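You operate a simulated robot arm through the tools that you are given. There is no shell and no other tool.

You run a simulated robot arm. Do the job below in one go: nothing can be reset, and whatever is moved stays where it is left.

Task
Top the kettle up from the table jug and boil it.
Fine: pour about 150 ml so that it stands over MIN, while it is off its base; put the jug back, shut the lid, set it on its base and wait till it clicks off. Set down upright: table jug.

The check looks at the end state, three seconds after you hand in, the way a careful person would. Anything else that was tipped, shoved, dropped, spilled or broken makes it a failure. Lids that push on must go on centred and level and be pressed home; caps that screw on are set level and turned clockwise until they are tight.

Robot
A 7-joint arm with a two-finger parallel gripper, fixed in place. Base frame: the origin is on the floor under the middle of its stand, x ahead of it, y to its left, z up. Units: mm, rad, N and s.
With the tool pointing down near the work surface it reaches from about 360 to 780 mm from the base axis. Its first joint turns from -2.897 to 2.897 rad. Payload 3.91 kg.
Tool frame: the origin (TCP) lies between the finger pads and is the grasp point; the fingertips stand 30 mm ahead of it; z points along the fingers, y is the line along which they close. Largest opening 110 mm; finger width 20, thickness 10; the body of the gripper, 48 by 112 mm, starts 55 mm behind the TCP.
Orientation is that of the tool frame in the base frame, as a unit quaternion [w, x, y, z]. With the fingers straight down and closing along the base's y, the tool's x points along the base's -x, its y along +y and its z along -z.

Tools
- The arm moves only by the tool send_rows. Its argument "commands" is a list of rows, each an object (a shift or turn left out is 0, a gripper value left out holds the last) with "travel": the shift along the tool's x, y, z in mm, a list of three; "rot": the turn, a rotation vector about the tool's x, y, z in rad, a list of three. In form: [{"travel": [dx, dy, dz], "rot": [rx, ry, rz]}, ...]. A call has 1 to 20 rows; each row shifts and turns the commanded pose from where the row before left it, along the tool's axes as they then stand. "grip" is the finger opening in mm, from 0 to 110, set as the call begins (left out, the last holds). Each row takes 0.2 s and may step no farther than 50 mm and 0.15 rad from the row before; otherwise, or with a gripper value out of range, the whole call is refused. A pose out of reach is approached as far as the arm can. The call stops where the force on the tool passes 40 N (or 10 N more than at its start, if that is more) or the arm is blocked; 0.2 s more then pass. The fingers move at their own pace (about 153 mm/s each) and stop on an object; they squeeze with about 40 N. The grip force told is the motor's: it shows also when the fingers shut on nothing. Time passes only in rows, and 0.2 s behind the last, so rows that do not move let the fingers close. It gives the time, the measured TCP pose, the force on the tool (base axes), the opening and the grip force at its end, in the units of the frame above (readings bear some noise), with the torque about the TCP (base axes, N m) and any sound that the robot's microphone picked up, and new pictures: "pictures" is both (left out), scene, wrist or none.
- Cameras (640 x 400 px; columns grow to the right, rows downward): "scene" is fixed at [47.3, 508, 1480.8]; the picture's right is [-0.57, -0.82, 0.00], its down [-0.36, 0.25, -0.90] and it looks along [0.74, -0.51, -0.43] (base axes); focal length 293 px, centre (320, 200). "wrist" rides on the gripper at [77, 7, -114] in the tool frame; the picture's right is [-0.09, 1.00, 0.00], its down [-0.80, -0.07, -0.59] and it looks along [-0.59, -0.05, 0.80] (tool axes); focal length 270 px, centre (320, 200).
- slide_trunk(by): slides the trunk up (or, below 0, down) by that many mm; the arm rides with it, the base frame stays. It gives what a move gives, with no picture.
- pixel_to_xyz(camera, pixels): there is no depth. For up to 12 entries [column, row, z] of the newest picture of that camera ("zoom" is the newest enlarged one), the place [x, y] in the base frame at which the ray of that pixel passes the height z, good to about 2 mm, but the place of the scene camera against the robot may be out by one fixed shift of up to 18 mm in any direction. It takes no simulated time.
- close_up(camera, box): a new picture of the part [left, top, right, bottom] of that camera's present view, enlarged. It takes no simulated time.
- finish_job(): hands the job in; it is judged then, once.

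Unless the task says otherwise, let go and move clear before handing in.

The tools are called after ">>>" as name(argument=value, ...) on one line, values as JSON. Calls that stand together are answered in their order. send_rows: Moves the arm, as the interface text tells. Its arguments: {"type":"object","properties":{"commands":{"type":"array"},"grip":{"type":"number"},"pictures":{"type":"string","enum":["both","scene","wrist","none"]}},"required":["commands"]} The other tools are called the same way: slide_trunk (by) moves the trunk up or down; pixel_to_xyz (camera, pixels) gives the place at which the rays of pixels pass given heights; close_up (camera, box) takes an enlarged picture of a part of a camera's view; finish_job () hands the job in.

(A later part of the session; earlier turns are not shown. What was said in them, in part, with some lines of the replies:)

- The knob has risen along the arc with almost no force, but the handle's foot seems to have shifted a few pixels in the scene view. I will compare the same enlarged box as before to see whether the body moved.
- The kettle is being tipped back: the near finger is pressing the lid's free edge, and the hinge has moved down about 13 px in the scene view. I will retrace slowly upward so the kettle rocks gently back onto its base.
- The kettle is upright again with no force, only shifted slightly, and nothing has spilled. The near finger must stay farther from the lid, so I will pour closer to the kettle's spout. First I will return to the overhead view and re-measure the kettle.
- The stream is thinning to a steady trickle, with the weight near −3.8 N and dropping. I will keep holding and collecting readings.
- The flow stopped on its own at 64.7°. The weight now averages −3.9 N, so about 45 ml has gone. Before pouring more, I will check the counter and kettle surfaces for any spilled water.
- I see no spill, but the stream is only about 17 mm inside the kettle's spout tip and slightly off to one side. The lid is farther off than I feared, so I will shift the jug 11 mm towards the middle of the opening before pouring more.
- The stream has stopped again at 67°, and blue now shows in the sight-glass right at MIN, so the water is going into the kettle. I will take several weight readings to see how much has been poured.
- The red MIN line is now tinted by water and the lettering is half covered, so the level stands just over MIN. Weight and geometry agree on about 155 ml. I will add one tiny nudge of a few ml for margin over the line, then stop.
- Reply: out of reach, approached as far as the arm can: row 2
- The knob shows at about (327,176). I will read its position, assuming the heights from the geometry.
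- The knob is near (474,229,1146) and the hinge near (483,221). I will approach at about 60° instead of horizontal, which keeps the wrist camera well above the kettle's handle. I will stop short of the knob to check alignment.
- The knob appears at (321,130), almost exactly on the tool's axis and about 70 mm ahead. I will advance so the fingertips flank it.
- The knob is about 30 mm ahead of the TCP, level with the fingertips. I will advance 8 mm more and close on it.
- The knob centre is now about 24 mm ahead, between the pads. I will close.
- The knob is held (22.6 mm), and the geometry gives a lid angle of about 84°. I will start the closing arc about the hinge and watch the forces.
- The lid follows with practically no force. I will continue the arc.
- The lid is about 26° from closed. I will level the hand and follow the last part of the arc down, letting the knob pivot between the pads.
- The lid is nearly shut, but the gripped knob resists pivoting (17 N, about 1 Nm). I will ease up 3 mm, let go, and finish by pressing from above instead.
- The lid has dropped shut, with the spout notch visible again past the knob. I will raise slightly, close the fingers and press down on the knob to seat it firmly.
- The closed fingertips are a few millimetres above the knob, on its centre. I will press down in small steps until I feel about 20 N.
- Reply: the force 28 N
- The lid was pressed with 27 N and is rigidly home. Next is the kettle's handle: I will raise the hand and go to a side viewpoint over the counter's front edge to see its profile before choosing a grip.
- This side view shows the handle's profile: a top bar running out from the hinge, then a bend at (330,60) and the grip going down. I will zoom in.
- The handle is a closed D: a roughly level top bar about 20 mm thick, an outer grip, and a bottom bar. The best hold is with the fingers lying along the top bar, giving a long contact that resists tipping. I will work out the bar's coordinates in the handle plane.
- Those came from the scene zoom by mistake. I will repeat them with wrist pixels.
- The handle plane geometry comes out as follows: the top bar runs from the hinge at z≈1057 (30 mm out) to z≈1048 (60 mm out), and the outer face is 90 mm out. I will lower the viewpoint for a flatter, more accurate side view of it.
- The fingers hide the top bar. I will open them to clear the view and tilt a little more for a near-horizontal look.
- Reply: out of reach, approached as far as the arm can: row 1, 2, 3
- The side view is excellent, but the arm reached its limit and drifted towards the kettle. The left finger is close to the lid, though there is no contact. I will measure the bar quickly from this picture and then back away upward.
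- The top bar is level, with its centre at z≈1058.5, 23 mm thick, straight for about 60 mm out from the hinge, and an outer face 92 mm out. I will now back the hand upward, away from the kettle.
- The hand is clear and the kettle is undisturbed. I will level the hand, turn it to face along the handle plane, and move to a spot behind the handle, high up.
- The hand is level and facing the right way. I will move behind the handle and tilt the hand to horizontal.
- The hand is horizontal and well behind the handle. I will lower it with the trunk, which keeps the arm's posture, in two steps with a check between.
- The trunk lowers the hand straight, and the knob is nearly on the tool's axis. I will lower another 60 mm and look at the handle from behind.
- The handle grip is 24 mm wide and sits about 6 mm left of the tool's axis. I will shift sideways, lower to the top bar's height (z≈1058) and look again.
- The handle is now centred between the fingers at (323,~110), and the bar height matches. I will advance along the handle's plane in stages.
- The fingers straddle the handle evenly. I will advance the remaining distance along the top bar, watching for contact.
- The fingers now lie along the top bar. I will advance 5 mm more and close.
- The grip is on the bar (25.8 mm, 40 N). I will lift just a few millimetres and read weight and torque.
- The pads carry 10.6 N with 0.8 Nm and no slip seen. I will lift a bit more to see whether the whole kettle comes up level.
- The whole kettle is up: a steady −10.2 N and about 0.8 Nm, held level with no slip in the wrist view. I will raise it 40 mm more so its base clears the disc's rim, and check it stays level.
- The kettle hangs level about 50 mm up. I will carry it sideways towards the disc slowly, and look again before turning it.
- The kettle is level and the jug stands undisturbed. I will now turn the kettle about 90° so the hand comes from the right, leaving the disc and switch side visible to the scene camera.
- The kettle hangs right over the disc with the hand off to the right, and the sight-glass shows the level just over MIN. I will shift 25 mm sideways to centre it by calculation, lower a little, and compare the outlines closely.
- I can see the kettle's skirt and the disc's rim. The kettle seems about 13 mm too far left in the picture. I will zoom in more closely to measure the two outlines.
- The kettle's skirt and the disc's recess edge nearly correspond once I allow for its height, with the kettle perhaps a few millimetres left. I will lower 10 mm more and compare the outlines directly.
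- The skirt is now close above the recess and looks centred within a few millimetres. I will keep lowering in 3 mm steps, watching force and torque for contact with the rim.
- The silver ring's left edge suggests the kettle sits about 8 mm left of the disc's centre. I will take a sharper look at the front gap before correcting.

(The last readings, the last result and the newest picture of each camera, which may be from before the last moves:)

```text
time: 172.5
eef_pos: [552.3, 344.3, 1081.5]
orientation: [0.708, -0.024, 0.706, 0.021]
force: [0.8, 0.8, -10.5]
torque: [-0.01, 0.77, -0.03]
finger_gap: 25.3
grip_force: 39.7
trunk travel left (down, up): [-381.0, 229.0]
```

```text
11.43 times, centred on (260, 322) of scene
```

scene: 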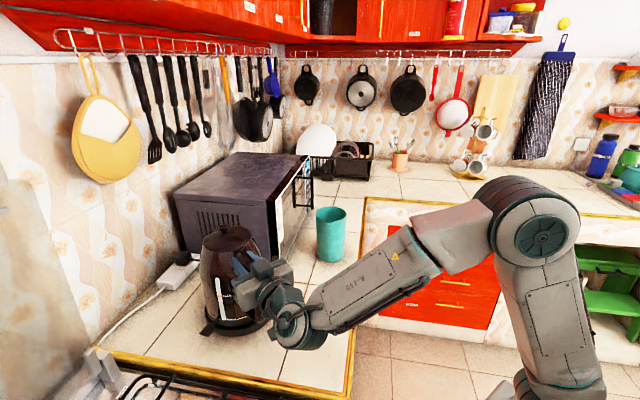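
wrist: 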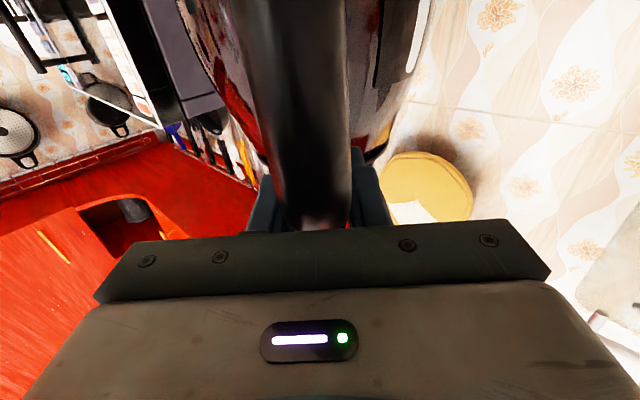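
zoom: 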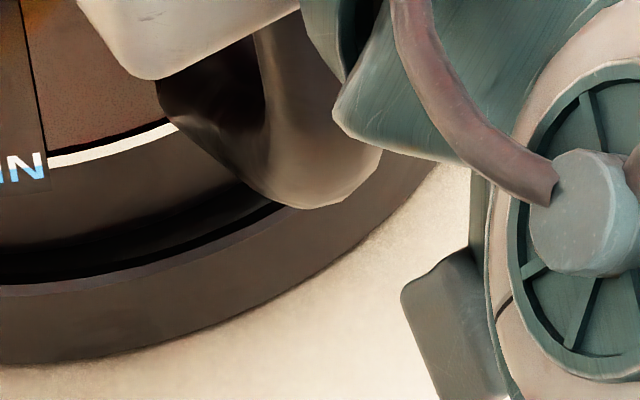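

Now I see it clearly: the rim is thin with generous room inside, but the kettle sits about 10 mm too far left (its skirt at x≈205 is level with the rim's left edge) and slightly near. I will raise 4 mm, shift it about 10 mm, and re-check.

>>> send_rows(commands=[{"travel": [-4, 0, 0]}, {"travel": [0, -5, -2]}, {"travel": [0, -4.7, -1.9]}, {"travel": [0, 0, 0]}], pictures="none")

>>> close_up(camera="scene", box=[200, 300, 240, 340])

>>> close_up(camera="scene", box=[235, 305, 285, 340])

>>> close_up(camera="scene", box=[195, 210, 300, 345])

```text
time: 173.5
eef_pos: [547.3, 334.6, 1084.9]
orientation: [0.707, -0.023, 0.707, 0.023]
force: [-0.3, 0.1, -10.7]
torque: [-0.01, 0.74, 0.02]
finger_gap: 25.6
grip_force: 39.4
trunk travel left (down, up): [-381.0, 229.0]
```

```text
10.00 times, centred on (220, 320) of scene
```

zoom: 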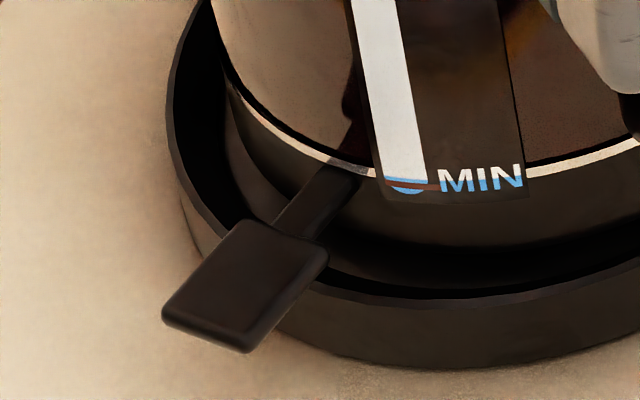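

```text
11.43 times, centred on (260, 322) of scene
```

zoom: 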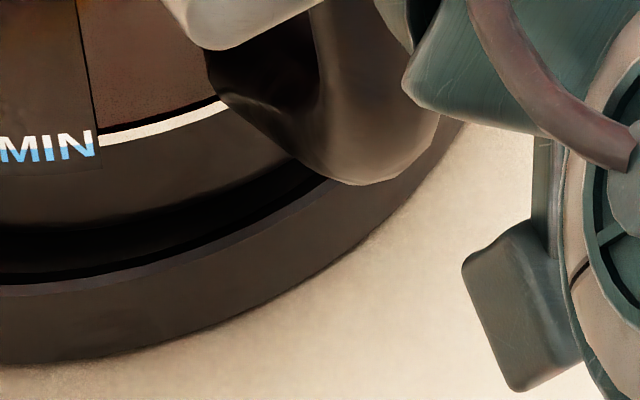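

```text
2.96 times, centred on (248, 278) of scene
```

zoom: 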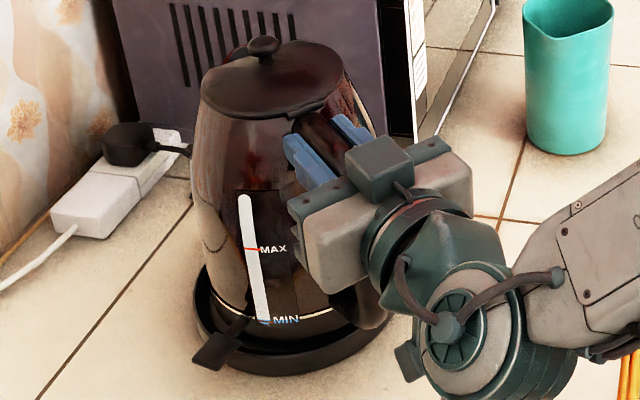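

The kettle now sits centred within about 3 mm over the recess, with an even gap left, front and right. I will make a 1.5 mm correction and lower it in small steps until the base takes the weight.

>>> send_rows(commands=[{"travel": [0, 1.5, 1]}, {"travel": [4, 0, 0]}, {"travel": [4, 0, 0]}, {"travel": [0, 0, 0]}], pictures="none")

>>> send_rows(commands=[{"travel": [3, 0, 0]}, {"travel": [0, 0, 0]}], pictures="none")

>>> close_up(camera="scene", box=[200, 300, 240, 340])

>>> close_up(camera="scene", box=[235, 305, 285, 340])

```text
time: 174.5
eef_pos: [548.9, 337.0, 1076.1]
orientation: [0.707, -0.024, 0.706, 0.022]
force: [0.2, 0.3, -11.2]
torque: [-0.07, 0.8, -0.03]
finger_gap: 25.4
grip_force: 40.1
trunk travel left (down, up): [-381.0, 229.0]
```

```text
time: 175.1
eef_pos: [548.8, 336.5, 1075.6]
orientation: [0.708, -0.024, 0.705, 0.023]
force: [1.0, 0.0, -5.4]
torque: [0.08, 0.24, 0.09]
finger_gap: 25.2
grip_force: 40.2
trunk travel left (down, up): [-381.0, 229.0]
```

```text
10.00 times, centred on (220, 320) of scene
```

zoom: 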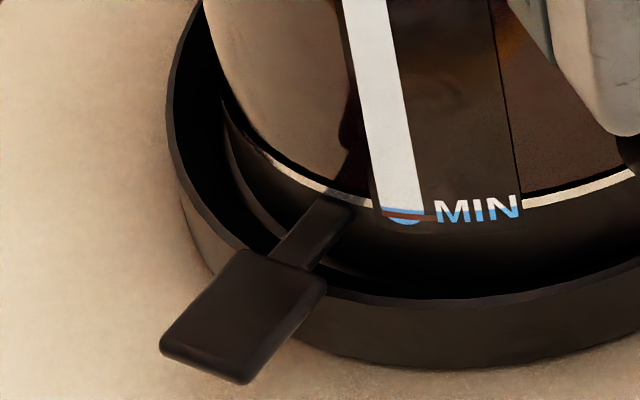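

```text
11.43 times, centred on (260, 322) of scene
```

zoom: 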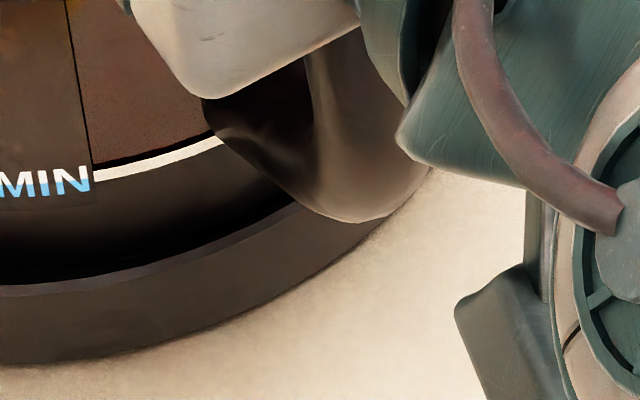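

Contact has begun: the weight dropped to −5.4 N and the torque shows the support acts under the kettle's centre, as it should. I will lower further until it rests fully.

>>> send_rows(commands=[{"travel": [2, 0, 0]}, {"travel": [0, 0, 0]}], pictures="none")

>>> send_rows(commands=[{"travel": [1.5, 0, 0]}, {"travel": [0, 0, 0]}], pictures="scene")

>>> close_up(camera="scene", box=[195, 210, 300, 345])

>>> close_up(camera="scene", box=[200, 300, 240, 340])

```text
time: 175.7
eef_pos: [548.0, 336.2, 1074.9]
orientation: [0.709, -0.024, 0.705, 0.024]
force: [5.6, 4.3, 5.8]
torque: [0.25, -0.65, 0.24]
finger_gap: 25.5
grip_force: 40.3
trunk travel left (down, up): [-381.0, 229.0]
```

```text
time: 176.3
eef_pos: [547.6, 335.6, 1073.8]
orientation: [0.71, -0.023, 0.704, 0.023]
force: [5.9, 4.0, 18.2]
torque: [0.1, -1.08, 0.29]
finger_gap: 25.7
grip_force: 41.0
trunk travel left (down, up): [-381.0, 229.0]
```

scene: 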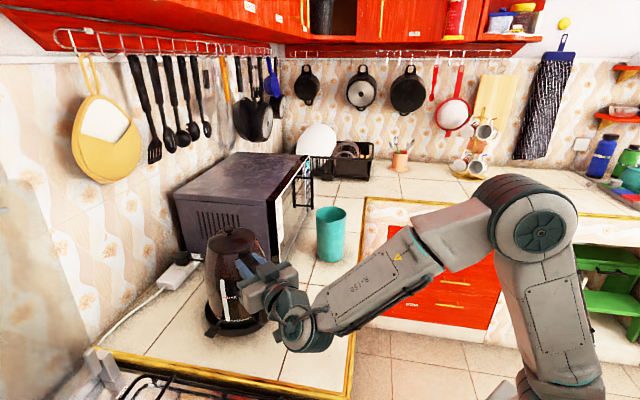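

```text
2.96 times, centred on (248, 278) of scene
```

zoom: 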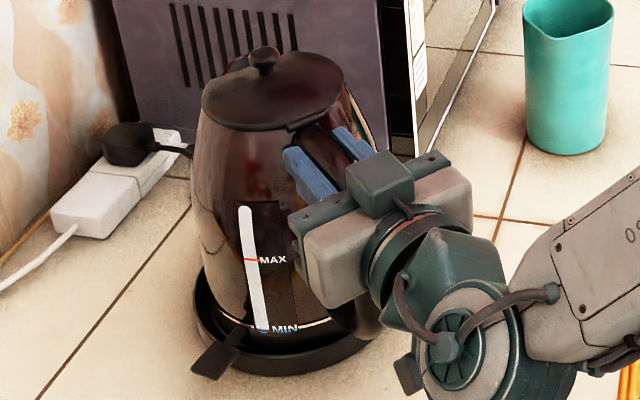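

```text
10.00 times, centred on (220, 320) of scene
```

zoom: 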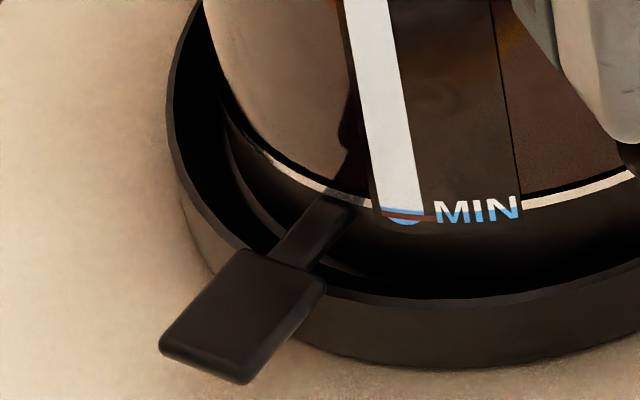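

The kettle's weight is on the disc, and the support acts near its centre. I will ease off the downward push, release the handle, and then inspect how it is seated.

>>> send_rows(commands=[{"travel": [-1.5, 0, 0]}, {"travel": [-0.8, 0, 0]}, {"travel": [0, 0, 0]}], pictures="none")

>>> send_rows(commands=[{"travel": [0, 0, 0]}, {"travel": [0, 0, 0]}, {"travel": [0, 0, 0]}], grip=55)

>>> close_up(camera="scene", box=[195, 210, 300, 345])

>>> close_up(camera="scene", box=[200, 300, 240, 340])

```text
time: 177.1
eef_pos: [548.5, 336.3, 1073.5]
orientation: [0.708, -0.025, 0.705, 0.022]
force: [4.2, 2.6, 10.0]
torque: [0.04, -0.56, 0.24]
finger_gap: 25.6
grip_force: 40.5
trunk travel left (down, up): [-381.0, 229.0]
```

```text
time: 177.9
eef_pos: [547.7, 335.6, 1073.0]
orientation: [0.708, -0.023, 0.706, 0.022]
force: [0.5, 0.0, 0.3]
torque: [0.0, 0.01, -0.02]
finger_gap: 55.2
grip_force: 0.0
trunk travel left (down, up): [-381.0, 229.0]
```

scene: 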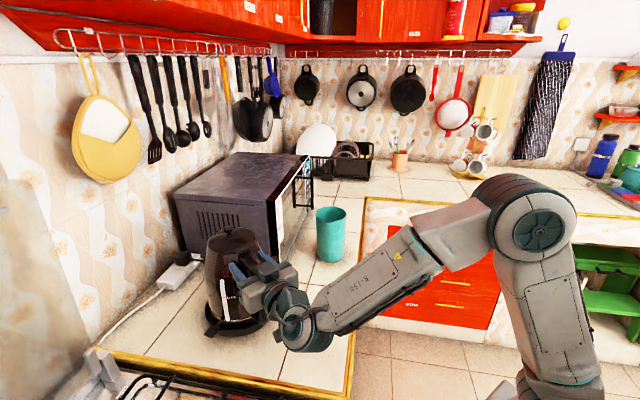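
wrist: 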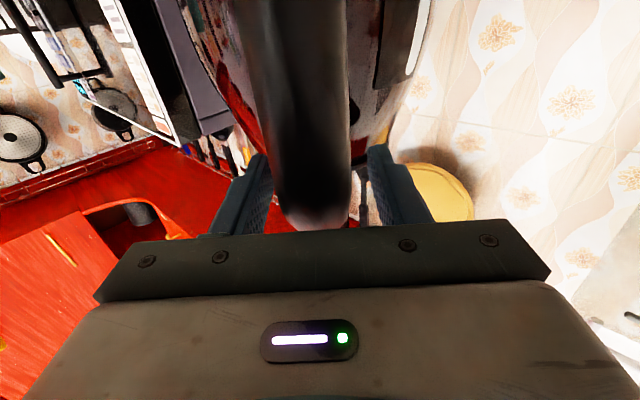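

```text
2.96 times, centred on (248, 278) of scene
```

zoom: 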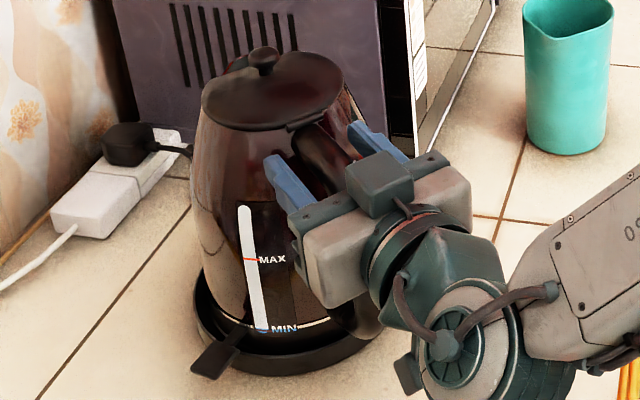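

```text
10.00 times, centred on (220, 320) of scene
```

zoom: 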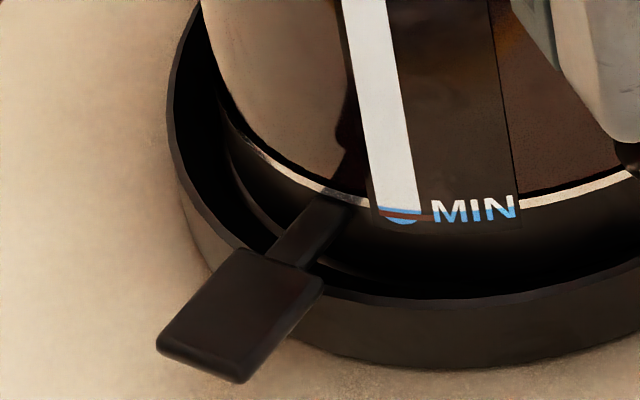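

Released: the kettle stays as it was. I will back the fingers straight out along the handle and then raise the hand to look from above.

>>> send_rows(commands=[{"travel": [0, 0, -8]}, {"travel": [0, 0, -12]}, {"travel": [0, 0, -15]}, {"travel": [0, 0, -20]}, {"travel": [0, 0, -20]}, {"travel": [0, 0, -20]}, {"travel": [0, 0, -10]}, {"travel": [0, 0, 0]}], pictures="scene")

>>> close_up(camera="scene", box=[190, 210, 300, 345])

>>> close_up(camera="scene", box=[195, 285, 285, 345])

```text
time: 179.7
eef_pos: [442.9, 328.7, 1074.7]
orientation: [0.708, -0.024, 0.706, 0.023]
force: [0.0, 0.8, -0.4]
torque: [-0.01, -0.01, 0.01]
finger_gap: 55.4
grip_force: 0.0
trunk travel left (down, up): [-381.0, 229.0]
```

scene: 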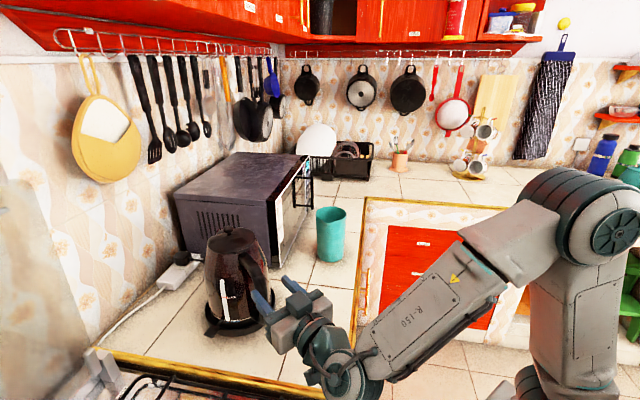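

```text
2.96 times, centred on (245, 278) of scene
```

zoom: 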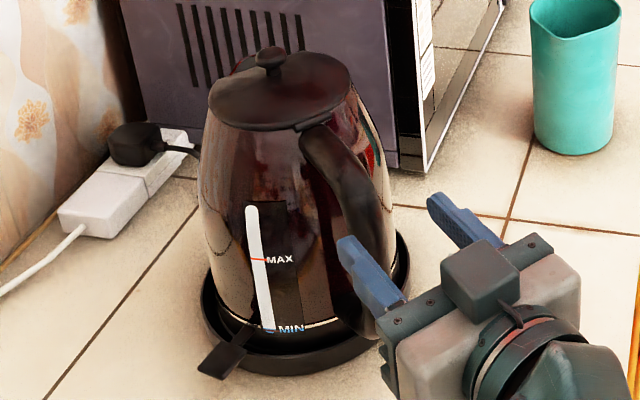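

```text
6.67 times, centred on (240, 315) of scene
```

zoom: 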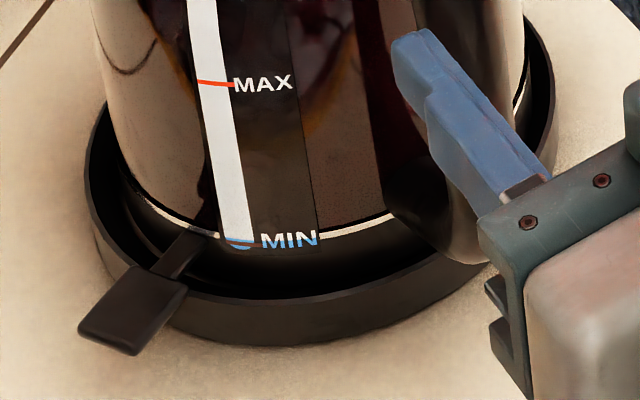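

The kettle now looks centred in the disc: left and right gaps match (30 and 28 px) and its ring is parallel to the rim. I will raise the hand, point it down and look at the seating and the switch lever from above.

>>> slide_trunk(by=120)

>>> send_rows(commands=[{"rot": [0, 0.1428, 0]}, {"rot": [0, 0.1428, 0]}, {"rot": [0, 0.1428, 0]}, {"rot": [0, 0.1428, 0]}, {"rot": [0, 0.1428, 0]}, {"rot": [0, 0.1428, 0]}, {"rot": [0, 0.1428, 0]}, {"rot": [0, 0.1428, 0]}, {"rot": [0, 0.1428, 0]}, {"rot": [0, 0.1428, 0]}, {"rot": [0, 0.1428, 0]}, {"travel": [-10, -30, 0]}, {"travel": [-10, -30, 0]}, {"travel": [-10, -30, 0]}, {"travel": [0, 0, 0]}])

```text
time: 181.2
eef_pos: [442.8, 329.4, 1193.9]
orientation: [0.708, -0.025, 0.706, 0.023]
force: [1.1, 0.1, 0.1]
torque: [-0.04, 0.02, 0.01]
finger_gap: 54.5
grip_force: 0.0
trunk travel left (down, up): [-501.0, 109.0]
```

```text
time: 184.4
eef_pos: [478.1, 241.2, 1193.2]
orientation: [0.002, -0.033, 0.999, -0.001]
force: [0.2, -0.3, 0.3]
torque: [0.01, -0.01, -0.01]
finger_gap: 55.1
grip_force: 0.1
trunk travel left (down, up): [-501.0, 109.0]
```

scene: 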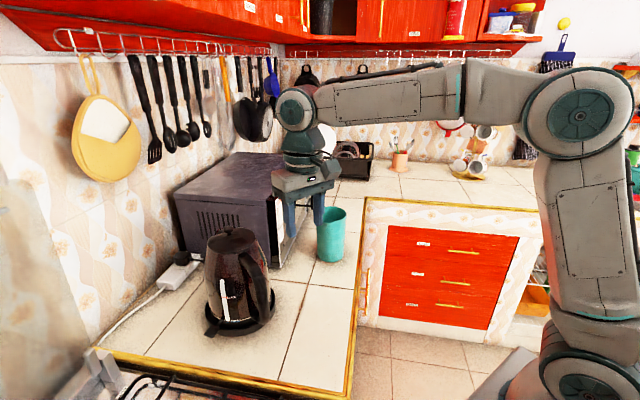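
wrist: 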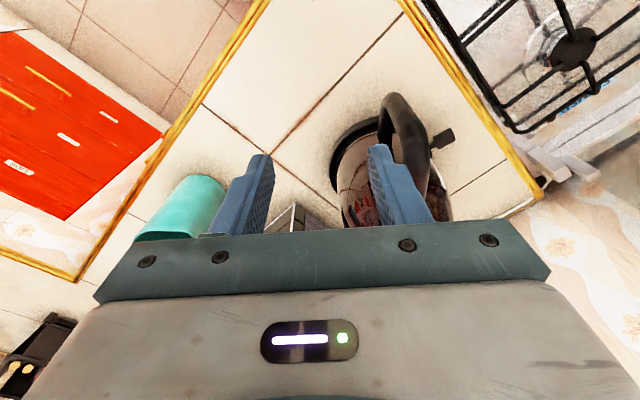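

I went the wrong way sideways, but now the scene view of the kettle is unobstructed. I will examine the seating closely in it.

>>> close_up(camera="scene", box=[195, 280, 285, 345])

>>> close_up(camera="scene", box=[190, 215, 290, 345])

>>> close_up(camera="scene", box=[245, 290, 285, 335])

```text
6.15 times, centred on (240, 312) of scene
```

zoom: 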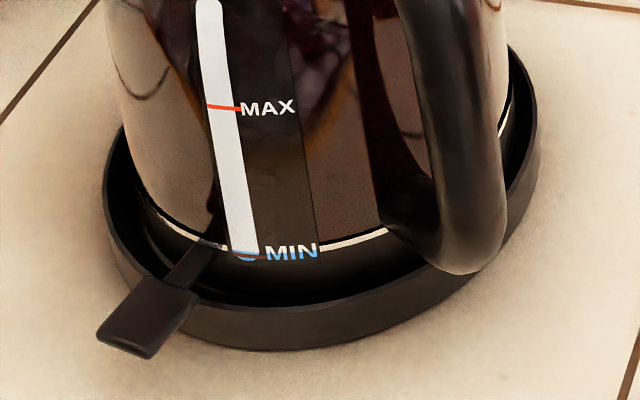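

```text
3.08 times, centred on (240, 280) of scene
```

zoom: 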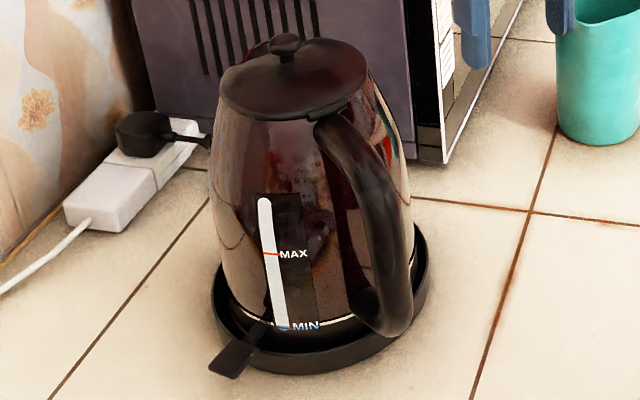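

```text
8.89 times, centred on (265, 312) of scene
```

zoom: 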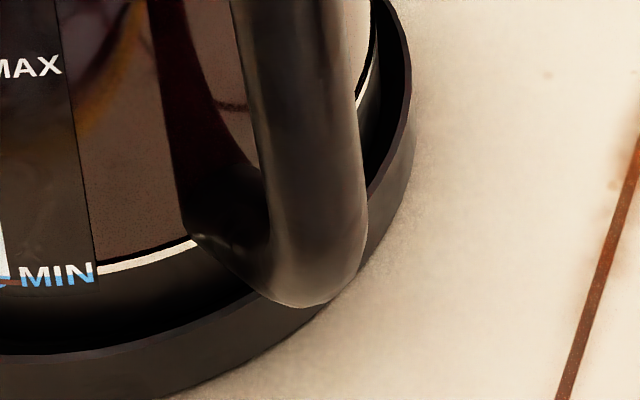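

The kettle stands centred and level inside the disc's rim, and the switch paddle sticks out at the front-left (212,331). I will move over to that side and locate the paddle with the wrist camera.

>>> send_rows(commands=[{"travel": [0, 38, 0]}, {"travel": [0, 38, 0]}, {"travel": [0, 38, 0]}, {"travel": [0, 38, 0]}, {"travel": [0, 38, 0]}, {"travel": [0, 0, 0]}], pictures="wrist")

>>> close_up(camera="wrist", box=[180, 60, 400, 230])

```text
time: 185.8
eef_pos: [467.6, 430.5, 1195.2]
orientation: [0.001, -0.033, 0.999, -0.001]
force: [1.0, 0.5, -0.5]
torque: [-0.04, -0.02, 0.02]
finger_gap: 54.8
grip_force: 0.1
trunk travel left (down, up): [-501.0, 109.0]
```

wrist: 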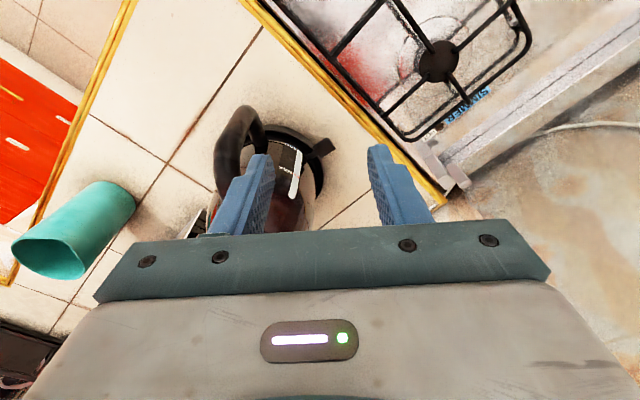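

```text
2.35 times, centred on (290, 145) of wrist
```

zoom: 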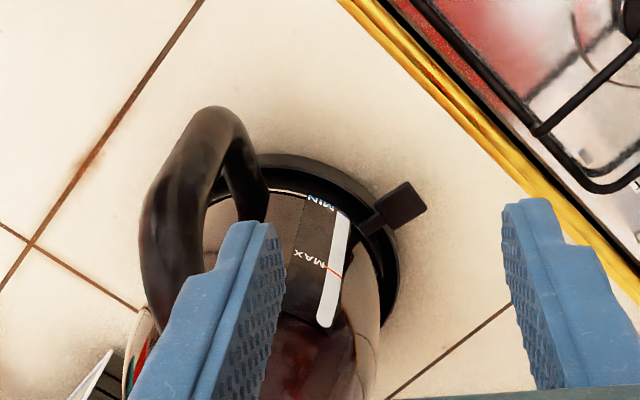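

The paddle shows clearly at about (324,147). I will compute its position for likely heights.

>>> pixel_to_xyz(camera="wrist", pixels=[[324, 147, 890], [324, 147, 900], [324, 147, 910], [330.5, 145, 900], [318, 150, 900], [311, 153.5, 905], [240, 130, 1060]])

>>> pixel_to_xyz(camera="scene", pixels=[[212.4, 330.7, 890], [212.4, 330.7, 900], [212.4, 330.7, 910]])

>>> close_up(camera="wrist", box=[280, 110, 360, 180])

```text
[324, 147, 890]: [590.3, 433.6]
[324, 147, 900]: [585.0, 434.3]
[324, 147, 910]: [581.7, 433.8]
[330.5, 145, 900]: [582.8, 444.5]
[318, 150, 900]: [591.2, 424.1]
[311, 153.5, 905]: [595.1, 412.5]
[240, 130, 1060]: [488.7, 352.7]
```

```text
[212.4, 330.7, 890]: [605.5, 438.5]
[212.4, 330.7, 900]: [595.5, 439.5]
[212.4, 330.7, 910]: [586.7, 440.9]
```

```text
5.71 times, centred on (320, 145) of wrist
```

zoom: 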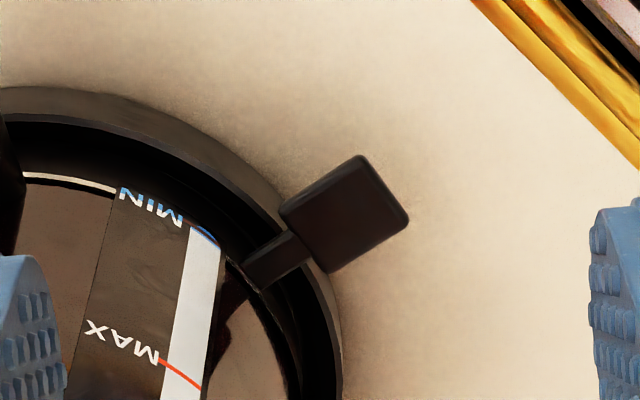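

The paddle's centre is near (585,435,~900), just outside the rim. To keep the hand clear of the kettle I will lean it 40° back and press with the closed fingertips. First I will move to about 70 mm above it.

>>> send_rows(commands=[{"rot": [0, -0.14, 0]}, {"rot": [0, -0.14, 0]}, {"rot": [0, -0.14, 0]}, {"rot": [0, -0.14, 0]}, {"rot": [0, -0.14, 0]}, {"travel": [7.5, -0.3, 36.2]}, {"travel": [7.5, -0.3, 36.2]}, {"travel": [7.5, -0.3, 36.2]}, {"travel": [7.5, -0.3, 36.2]}, {"travel": [7.5, -0.3, 36.2]}, {"travel": [7.3, -0.3, 36]}, {"travel": [0, 0, 0]}], grip=0)

>>> close_up(camera="scene", box=[180, 220, 300, 350])

>>> close_up(camera="wrist", box=[200, 60, 440, 230])

```text
time: 188.4
eef_pos: [571.9, 436.6, 999.4]
orientation: [0.344, -0.031, 0.938, 0.011]
force: [0.4, 0.7, -0.1]
torque: [0.0, -0.01, 0.02]
finger_gap: 0.0
grip_force: 37.7
trunk travel left (down, up): [-501.0, 109.0]
```

scene: 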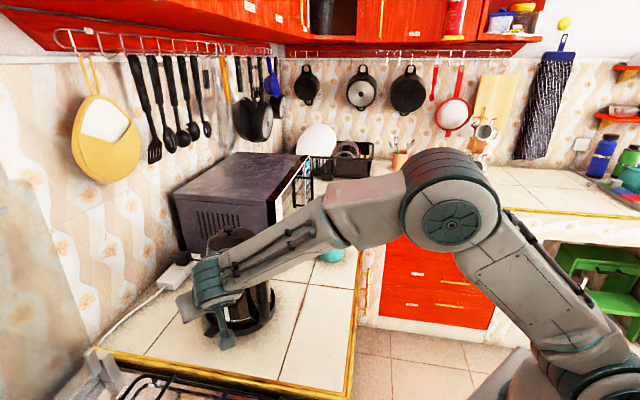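
wrist: 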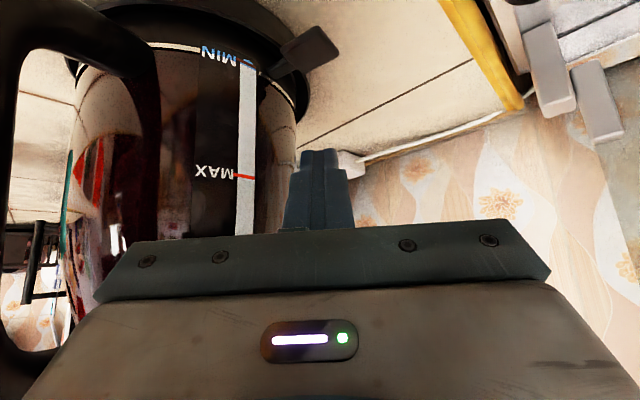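

```text
3.08 times, centred on (240, 285) of scene
```

zoom: 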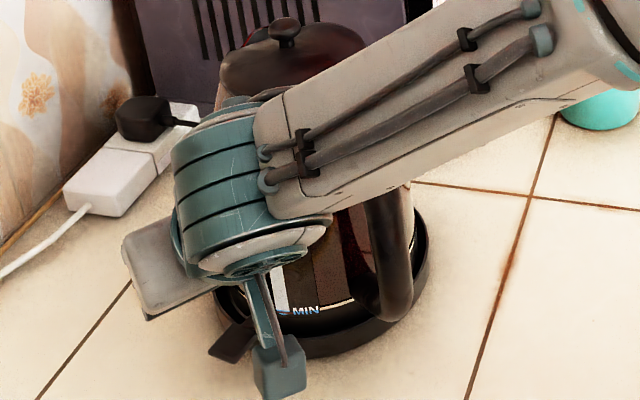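

```text
2.35 times, centred on (320, 145) of wrist
```

zoom: 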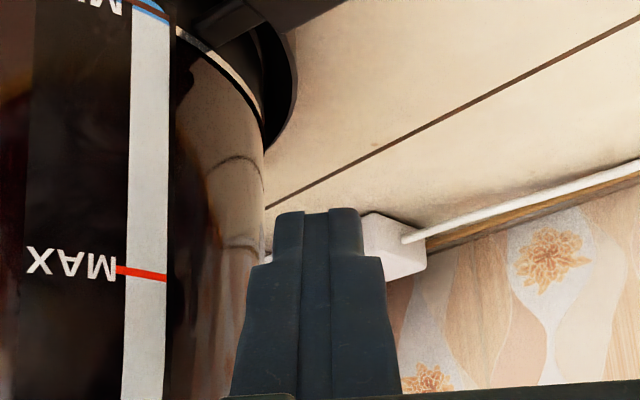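

The paddle at (307,45) matches my computed position. I will lower to just above it, then press in small steps.

>>> send_rows(commands=[{"travel": [12.9, 0, 15.3]}, {"travel": [12.9, 0, 15.3]}, {"travel": [6.4, 0, 7.6]}, {"travel": [0, 0, 0]}])

>>> close_up(camera="wrist", box=[220, 20, 420, 220])

>>> close_up(camera="scene", box=[190, 290, 250, 350])

```text
time: 189.4
eef_pos: [574.2, 436.2, 947.9]
orientation: [0.344, -0.031, 0.938, 0.01]
force: [0.1, 0.0, -0.4]
torque: [-0.01, 0.01, -0.02]
finger_gap: 0.0
grip_force: 37.8
trunk travel left (down, up): [-501.0, 109.0]
```

scene: 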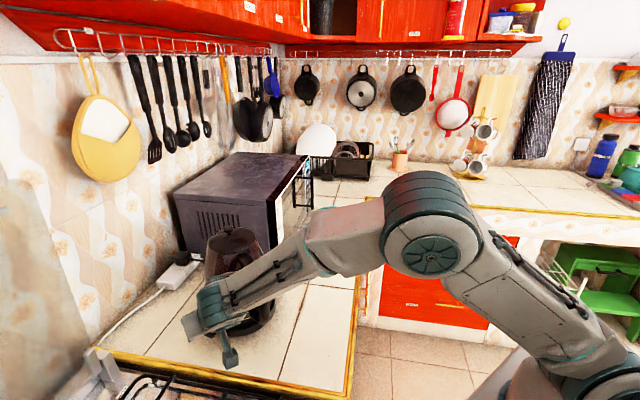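
wrist: 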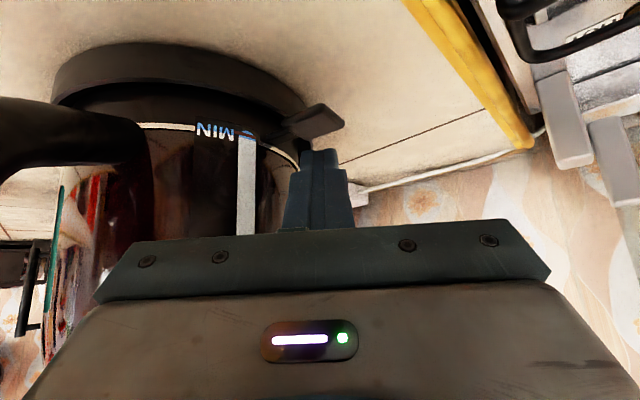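

```text
2.00 times, centred on (320, 120) of wrist
```

zoom: 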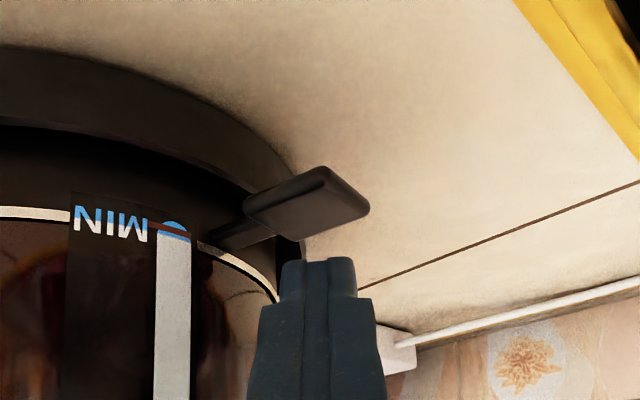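

```text
6.67 times, centred on (220, 320) of scene
```

zoom: 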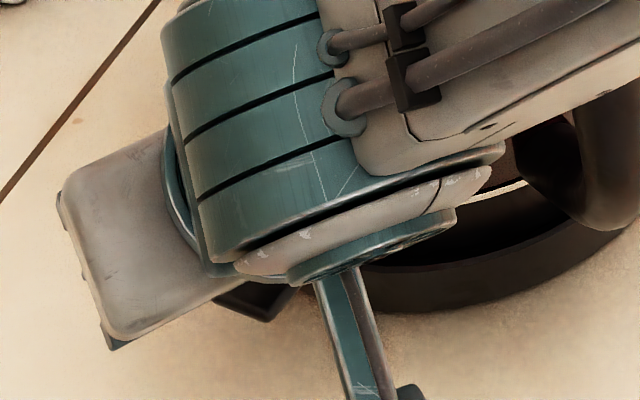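

The fingertips are about 13 mm above the paddle and lined up. I will press down in small steps, listening for a click.

>>> send_rows(commands=[{"travel": [2.6, 0, 3.06]}, {"travel": [2.6, 0, 3.06]}, {"travel": [0, 0, 0]}], pictures="none")

>>> send_rows(commands=[{"travel": [1.93, 0, 2.3]}, {"travel": [0, 0, 0]}], pictures="none")

>>> send_rows(commands=[{"travel": [1.93, 0, 2.3]}, {"travel": [0, 0, 0]}], pictures="none")

>>> send_rows(commands=[{"travel": [1.93, 0, 2.3]}, {"travel": [0, 0, 0]}], pictures="wrist")

>>> close_up(camera="wrist", box=[220, 20, 420, 220])

```text
time: 190.2
eef_pos: [573.3, 436.2, 941.1]
orientation: [0.345, -0.032, 0.938, 0.011]
force: [0.0, -0.2, -0.7]
torque: [-0.02, 0.0, -0.01]
finger_gap: 0.3
grip_force: 37.5
trunk travel left (down, up): [-501.0, 109.0]
```

```text
time: 190.8
eef_pos: [572.0, 435.4, 937.1]
orientation: [0.344, -0.031, 0.938, 0.01]
force: [0.9, -0.2, 0.3]
torque: [-0.02, 0.03, -0.01]
finger_gap: 0.1
grip_force: 37.8
trunk travel left (down, up): [-501.0, 109.0]
```

```text
time: 191.4
eef_pos: [573.5, 435.9, 934.5]
orientation: [0.344, -0.031, 0.938, 0.011]
force: [-0.1, -0.1, -0.6]
torque: [0.0, -0.02, 0.0]
finger_gap: 0.1
grip_force: 38.0
trunk travel left (down, up): [-501.0, 109.0]
heard: click
```

```text
time: 192.0
eef_pos: [573.5, 435.4, 932.4]
orientation: [0.344, -0.032, 0.938, 0.01]
force: [0.2, 0.7, 0.0]
torque: [-0.01, 0.0, 0.01]
finger_gap: 0.2
grip_force: 38.2
trunk travel left (down, up): [-501.0, 109.0]
```

wrist: 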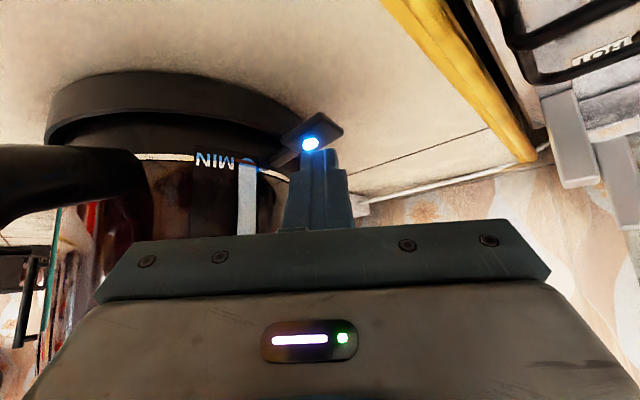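

```text
2.00 times, centred on (320, 120) of wrist
```

zoom: 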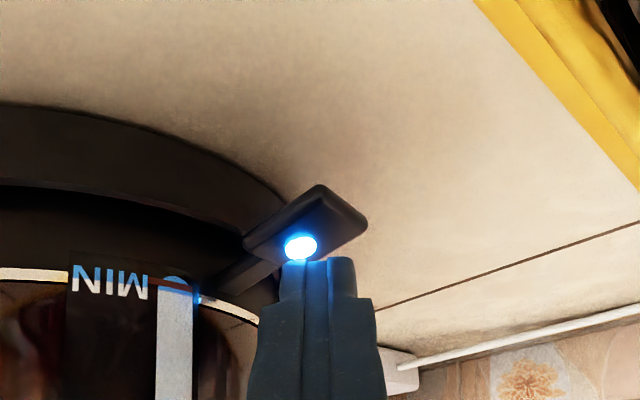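

A click was heard and a blue light is on at the lever, so the kettle is seated and switched on. I will raise the hand straight up and away, then wait.

>>> send_rows(commands=[{"travel": [-9.7, 0, -11.5]}, {"travel": [-19.3, 0, -23]}, {"travel": [-25.8, 0, -30.6]}, {"travel": [-25.8, 0, -30.6]}, {"travel": [-25.8, 0, -30.6]}, {"travel": [0, 0, 0]}])

>>> close_up(camera="scene", box=[180, 220, 300, 350])

```text
time: 193.4
eef_pos: [571.8, 435.9, 1097.5]
orientation: [0.345, -0.032, 0.938, 0.011]
force: [-0.7, 0.3, 0.8]
torque: [0.0, -0.02, 0.01]
finger_gap: 0.0
grip_force: 37.7
trunk travel left (down, up): [-501.0, 109.0]
```

scene: 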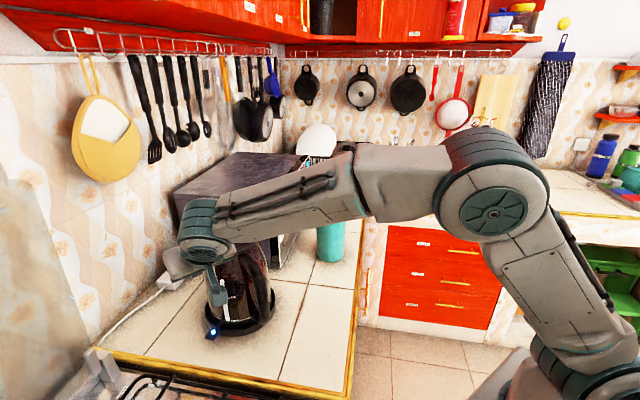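
wrist: 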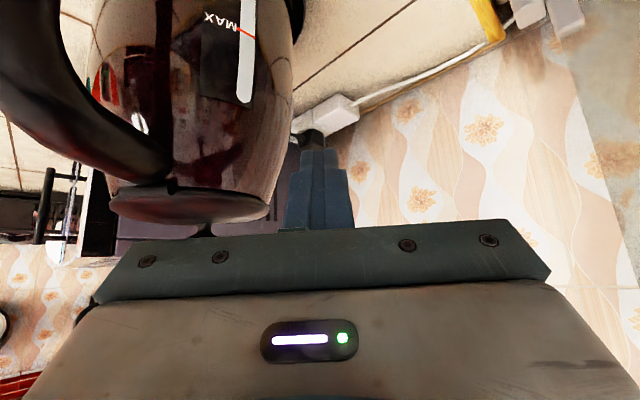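

```text
3.08 times, centred on (240, 285) of scene
```

zoom: 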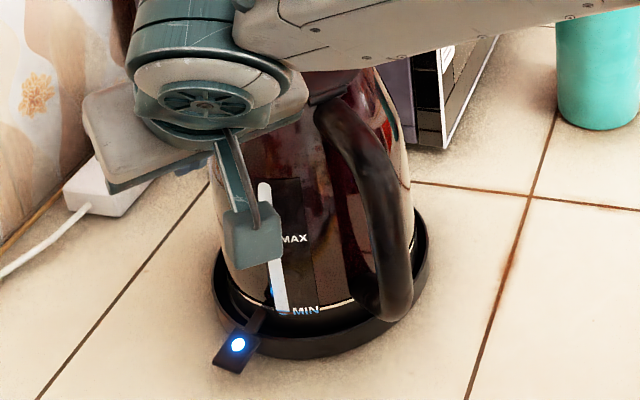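

The lever's blue light is on. I will withdraw the hand well clear of the kettle and let time pass.

>>> send_rows(commands=[{"travel": [-30, 0, -35.6]}, {"travel": [-30, 0, -35.6]}, {"rot": [0, 0.14, 0]}, {"rot": [0, 0.14, 0]}, {"rot": [0, 0.14, 0]}, {"rot": [0, 0.14, 0]}, {"rot": [0, 0.14, 0]}, {"travel": [40, -20, 0]}, {"travel": [40, -20, 0]}, {"travel": [40, -30, 0]}, {"travel": [30, -40, 0]}, {"travel": [0, -40, 0]}, {"travel": [0, -40, 0]}, {"travel": [0, -40, 0]}, {"travel": [0, 0, 0]}])

>>> close_up(camera="scene", box=[180, 200, 370, 350])

```text
time: 196.6
eef_pos: [410.9, 154.7, 1178.1]
orientation: [0.002, -0.034, 0.999, 0.0]
force: [-0.4, 0.7, -0.1]
torque: [0.01, -0.02, 0.03]
finger_gap: 0.0
grip_force: 38.1
out of reach, approached as far as the arm can: row 7
trunk travel left (down, up): [-501.0, 109.0]
```

scene: 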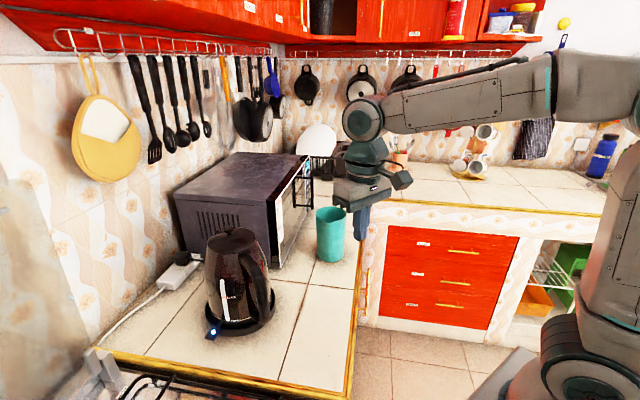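
wrist: 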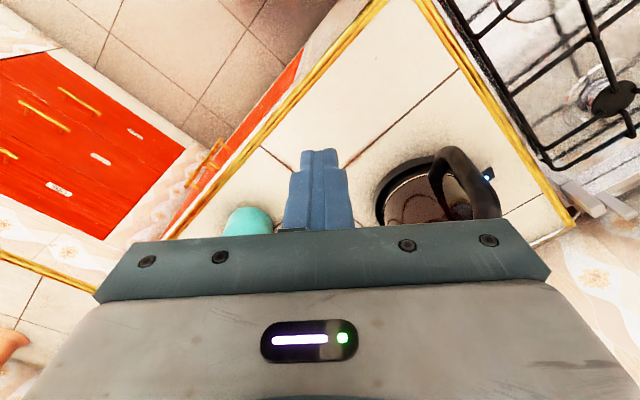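

```text
2.67 times, centred on (275, 275) of scene
```

zoom: 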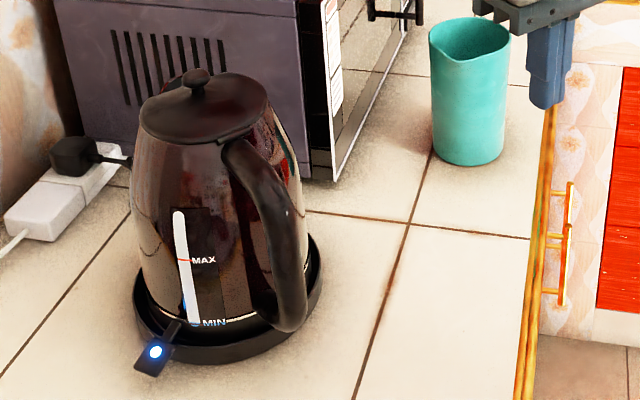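

The kettle is on with its light lit, the jug stands upright, and the counter is dry. I will wait, listening for the switch-off click.

>>> send_rows(commands=[{}, {}, {}, {}, {}, {}, {}, {}, {}, {}, {}, {}, {}, {}, {}, {}, {}, {}, {}, {}], pictures="none")

>>> send_rows(commands=[{}, {}, {}, {}, {}, {}, {}, {}, {}, {}, {}, {}, {}, {}, {}, {}, {}, {}, {}, {}], pictures="none")

>>> send_rows(commands=[{}, {}, {}, {}, {}, {}, {}, {}, {}, {}, {}, {}, {}, {}, {}, {}, {}, {}, {}, {}], pictures="none")

>>> send_rows(commands=[{}, {}, {}, {}, {}, {}, {}, {}, {}, {}, {}, {}, {}, {}, {}, {}, {}, {}, {}, {}], pictures="scene")

```text
time: 200.8
eef_pos: [411.4, 155.8, 1178.2]
orientation: [0.002, -0.033, 0.999, -0.001]
force: [0.0, 0.3, -0.3]
torque: [0.03, 0.0, 0.0]
finger_gap: 0.2
grip_force: 37.9
trunk travel left (down, up): [-501.0, 109.0]
```

```text
time: 205.0
eef_pos: [409.5, 155.7, 1178.9]
orientation: [0.002, -0.033, 0.999, -0.001]
force: [0.0, -0.3, -0.8]
torque: [0.0, 0.02, 0.0]
finger_gap: 0.0
grip_force: 37.8
trunk travel left (down, up): [-501.0, 109.0]
```

```text
time: 209.2
eef_pos: [410.6, 155.5, 1177.6]
orientation: [0.002, -0.033, 0.999, 0.0]
force: [0.5, -0.6, -0.7]
torque: [0.02, 0.01, -0.01]
finger_gap: 0.1
grip_force: 37.3
trunk travel left (down, up): [-501.0, 109.0]
```

```text
time: 213.4
eef_pos: [410.8, 156.0, 1178.4]
orientation: [0.002, -0.033, 0.999, 0.0]
force: [-0.1, -1.0, -0.3]
torque: [0.0, 0.02, 0.02]
finger_gap: 0.0
grip_force: 37.4
trunk travel left (down, up): [-501.0, 109.0]
```

scene: 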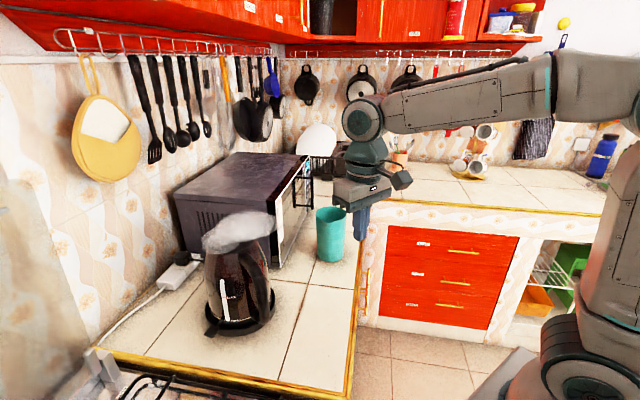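

Steam is rising from the kettle, and I no longer see the blue light at (212,330). I will zoom in to check the lever.

>>> close_up(camera="scene", box=[180, 200, 300, 350])

>>> close_up(camera="scene", box=[195, 295, 255, 350])

```text
2.67 times, centred on (240, 275) of scene
```

zoom: 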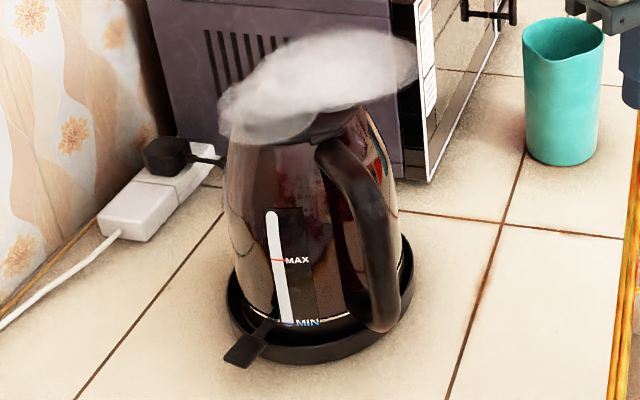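

```text
7.27 times, centred on (225, 322) of scene
```

zoom: 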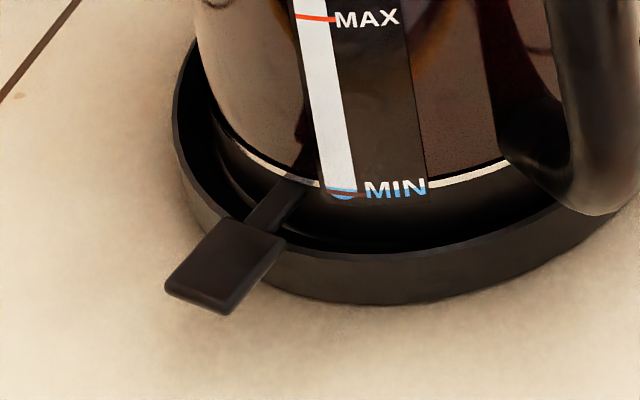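

The light is off and steam has come up, which looks like the kettle has boiled and switched off, though I did not see a click reported. I will wait a little longer and listen to be certain.

>>> send_rows(commands=[{}, {}, {}, {}, {}, {}, {}, {}, {}, {}], pictures="none")

>>> close_up(camera="scene", box=[180, 200, 300, 350])

>>> send_rows(commands=[{}, {}, {}, {}, {}, {}, {}, {}, {}, {}, {}, {}, {}, {}, {}, {}, {}, {}, {}, {}], pictures="scene")

>>> close_up(camera="scene", box=[180, 200, 300, 350])

```text
time: 215.6
eef_pos: [410.4, 155.3, 1177.6]
orientation: [0.002, -0.033, 0.999, -0.002]
force: [-0.3, -0.5, 0.4]
torque: [-0.02, -0.01, -0.03]
finger_gap: 0.2
grip_force: 37.9
trunk travel left (down, up): [-501.0, 109.0]
```

```text
2.67 times, centred on (240, 275) of scene
```

zoom: 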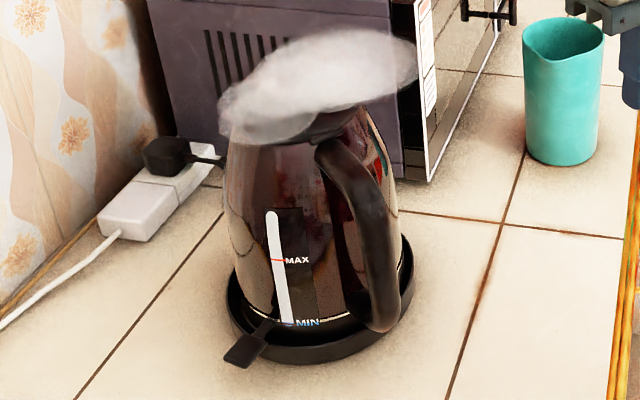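

```text
time: 219.8
eef_pos: [410.5, 155.5, 1177.9]
orientation: [0.001, -0.033, 0.999, -0.001]
force: [0.0, -0.1, -0.4]
torque: [0.02, 0.01, -0.03]
finger_gap: 0.0
grip_force: 37.4
trunk travel left (down, up): [-501.0, 109.0]
```

scene: 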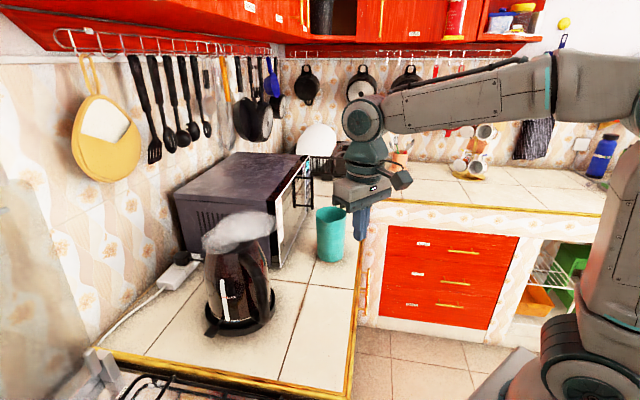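

```text
2.67 times, centred on (240, 275) of scene
```

zoom: 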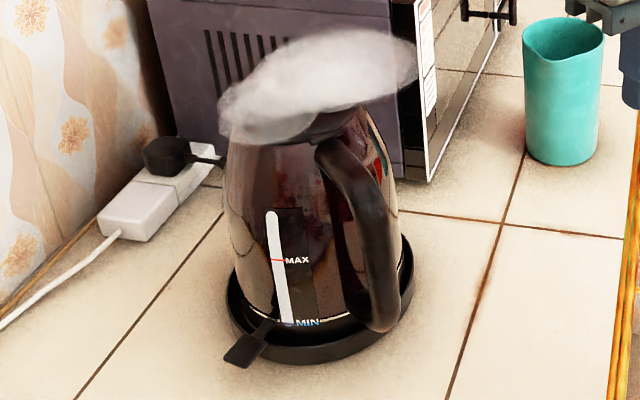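

The light stays off, and the paddle has popped back up (row 329 now against 332 while it was on), with steam over the lid, so the kettle has boiled and switched itself off. I will do a last check of the level, lid, jug and counter.

>>> close_up(camera="scene", box=[218, 305, 240, 325])

>>> close_up(camera="scene", box=[270, 180, 400, 390])

>>> close_up(camera="wrist", box=[200, 0, 560, 230])

```text
16.00 times, centred on (229, 315) of scene
```

zoom: 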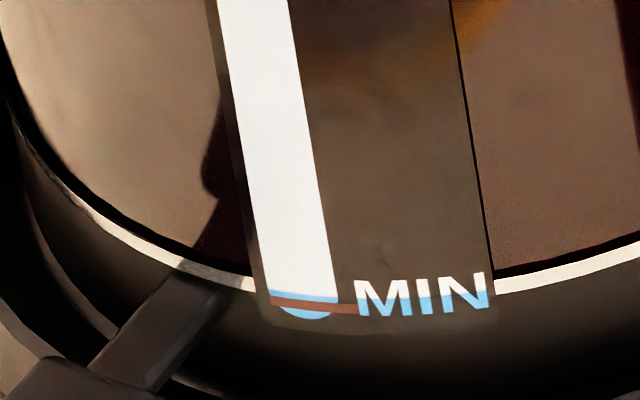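

```text
1.90 times, centred on (335, 285) of scene
```

zoom: 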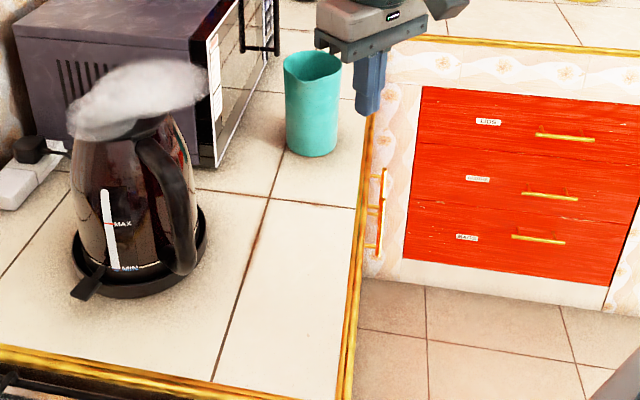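

```text
1.74 times, centred on (380, 115) of wrist
```

zoom: 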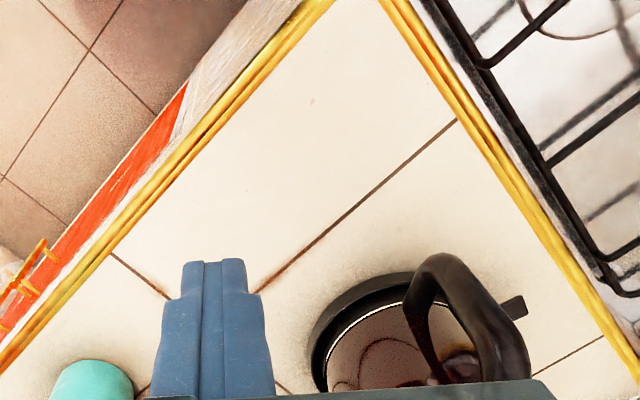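

The end state looks right on every point I can check:

- **Water level:** blue shows above the red MIN line in the sight-glass.
- **Kettle:** the lid is shut and the kettle stands centred on its base. It has boiled and its light is off. I did not hear the switch-off click, so I am relying on the light, the raised paddle and the steam.
- **Jug and counter:** the jug is upright in its place and the counter is dry.
- **Hand:** it is empty and clear of everything.

I am handing the job in.

>>> finish_job()

```text
The job is handed in.
```

I poured about 150 ml from the jug into the kettle, and the kettle has boiled on its base. The job is handed in, but I never heard the switch-off click.

- **Water:** I estimate 155–165 ml went in, from the jug's weight and its tilt. The sight-glass shows the level just over MIN. I poured with the kettle off its base and saw no spill.
- **Boiling:** I heard a click and saw the blue light when I pressed the switch. After about 20 seconds the light was off, the switch had popped back up and steam was rising. I take that as boiled and clicked off.
- **Lid:** it is shut and was pressed down with about 27 N.
- **Jug:** it is back in its original place, upright.
- **A slip along the way:** while rehearsing the pour with an empty hand, a finger pushed the open lid and tipped the kettle back several degrees. I eased it upright again, and nothing spilled or fell.

The kettle now stands turned by about 45–50°, with its handle and switch facing the robot's side.
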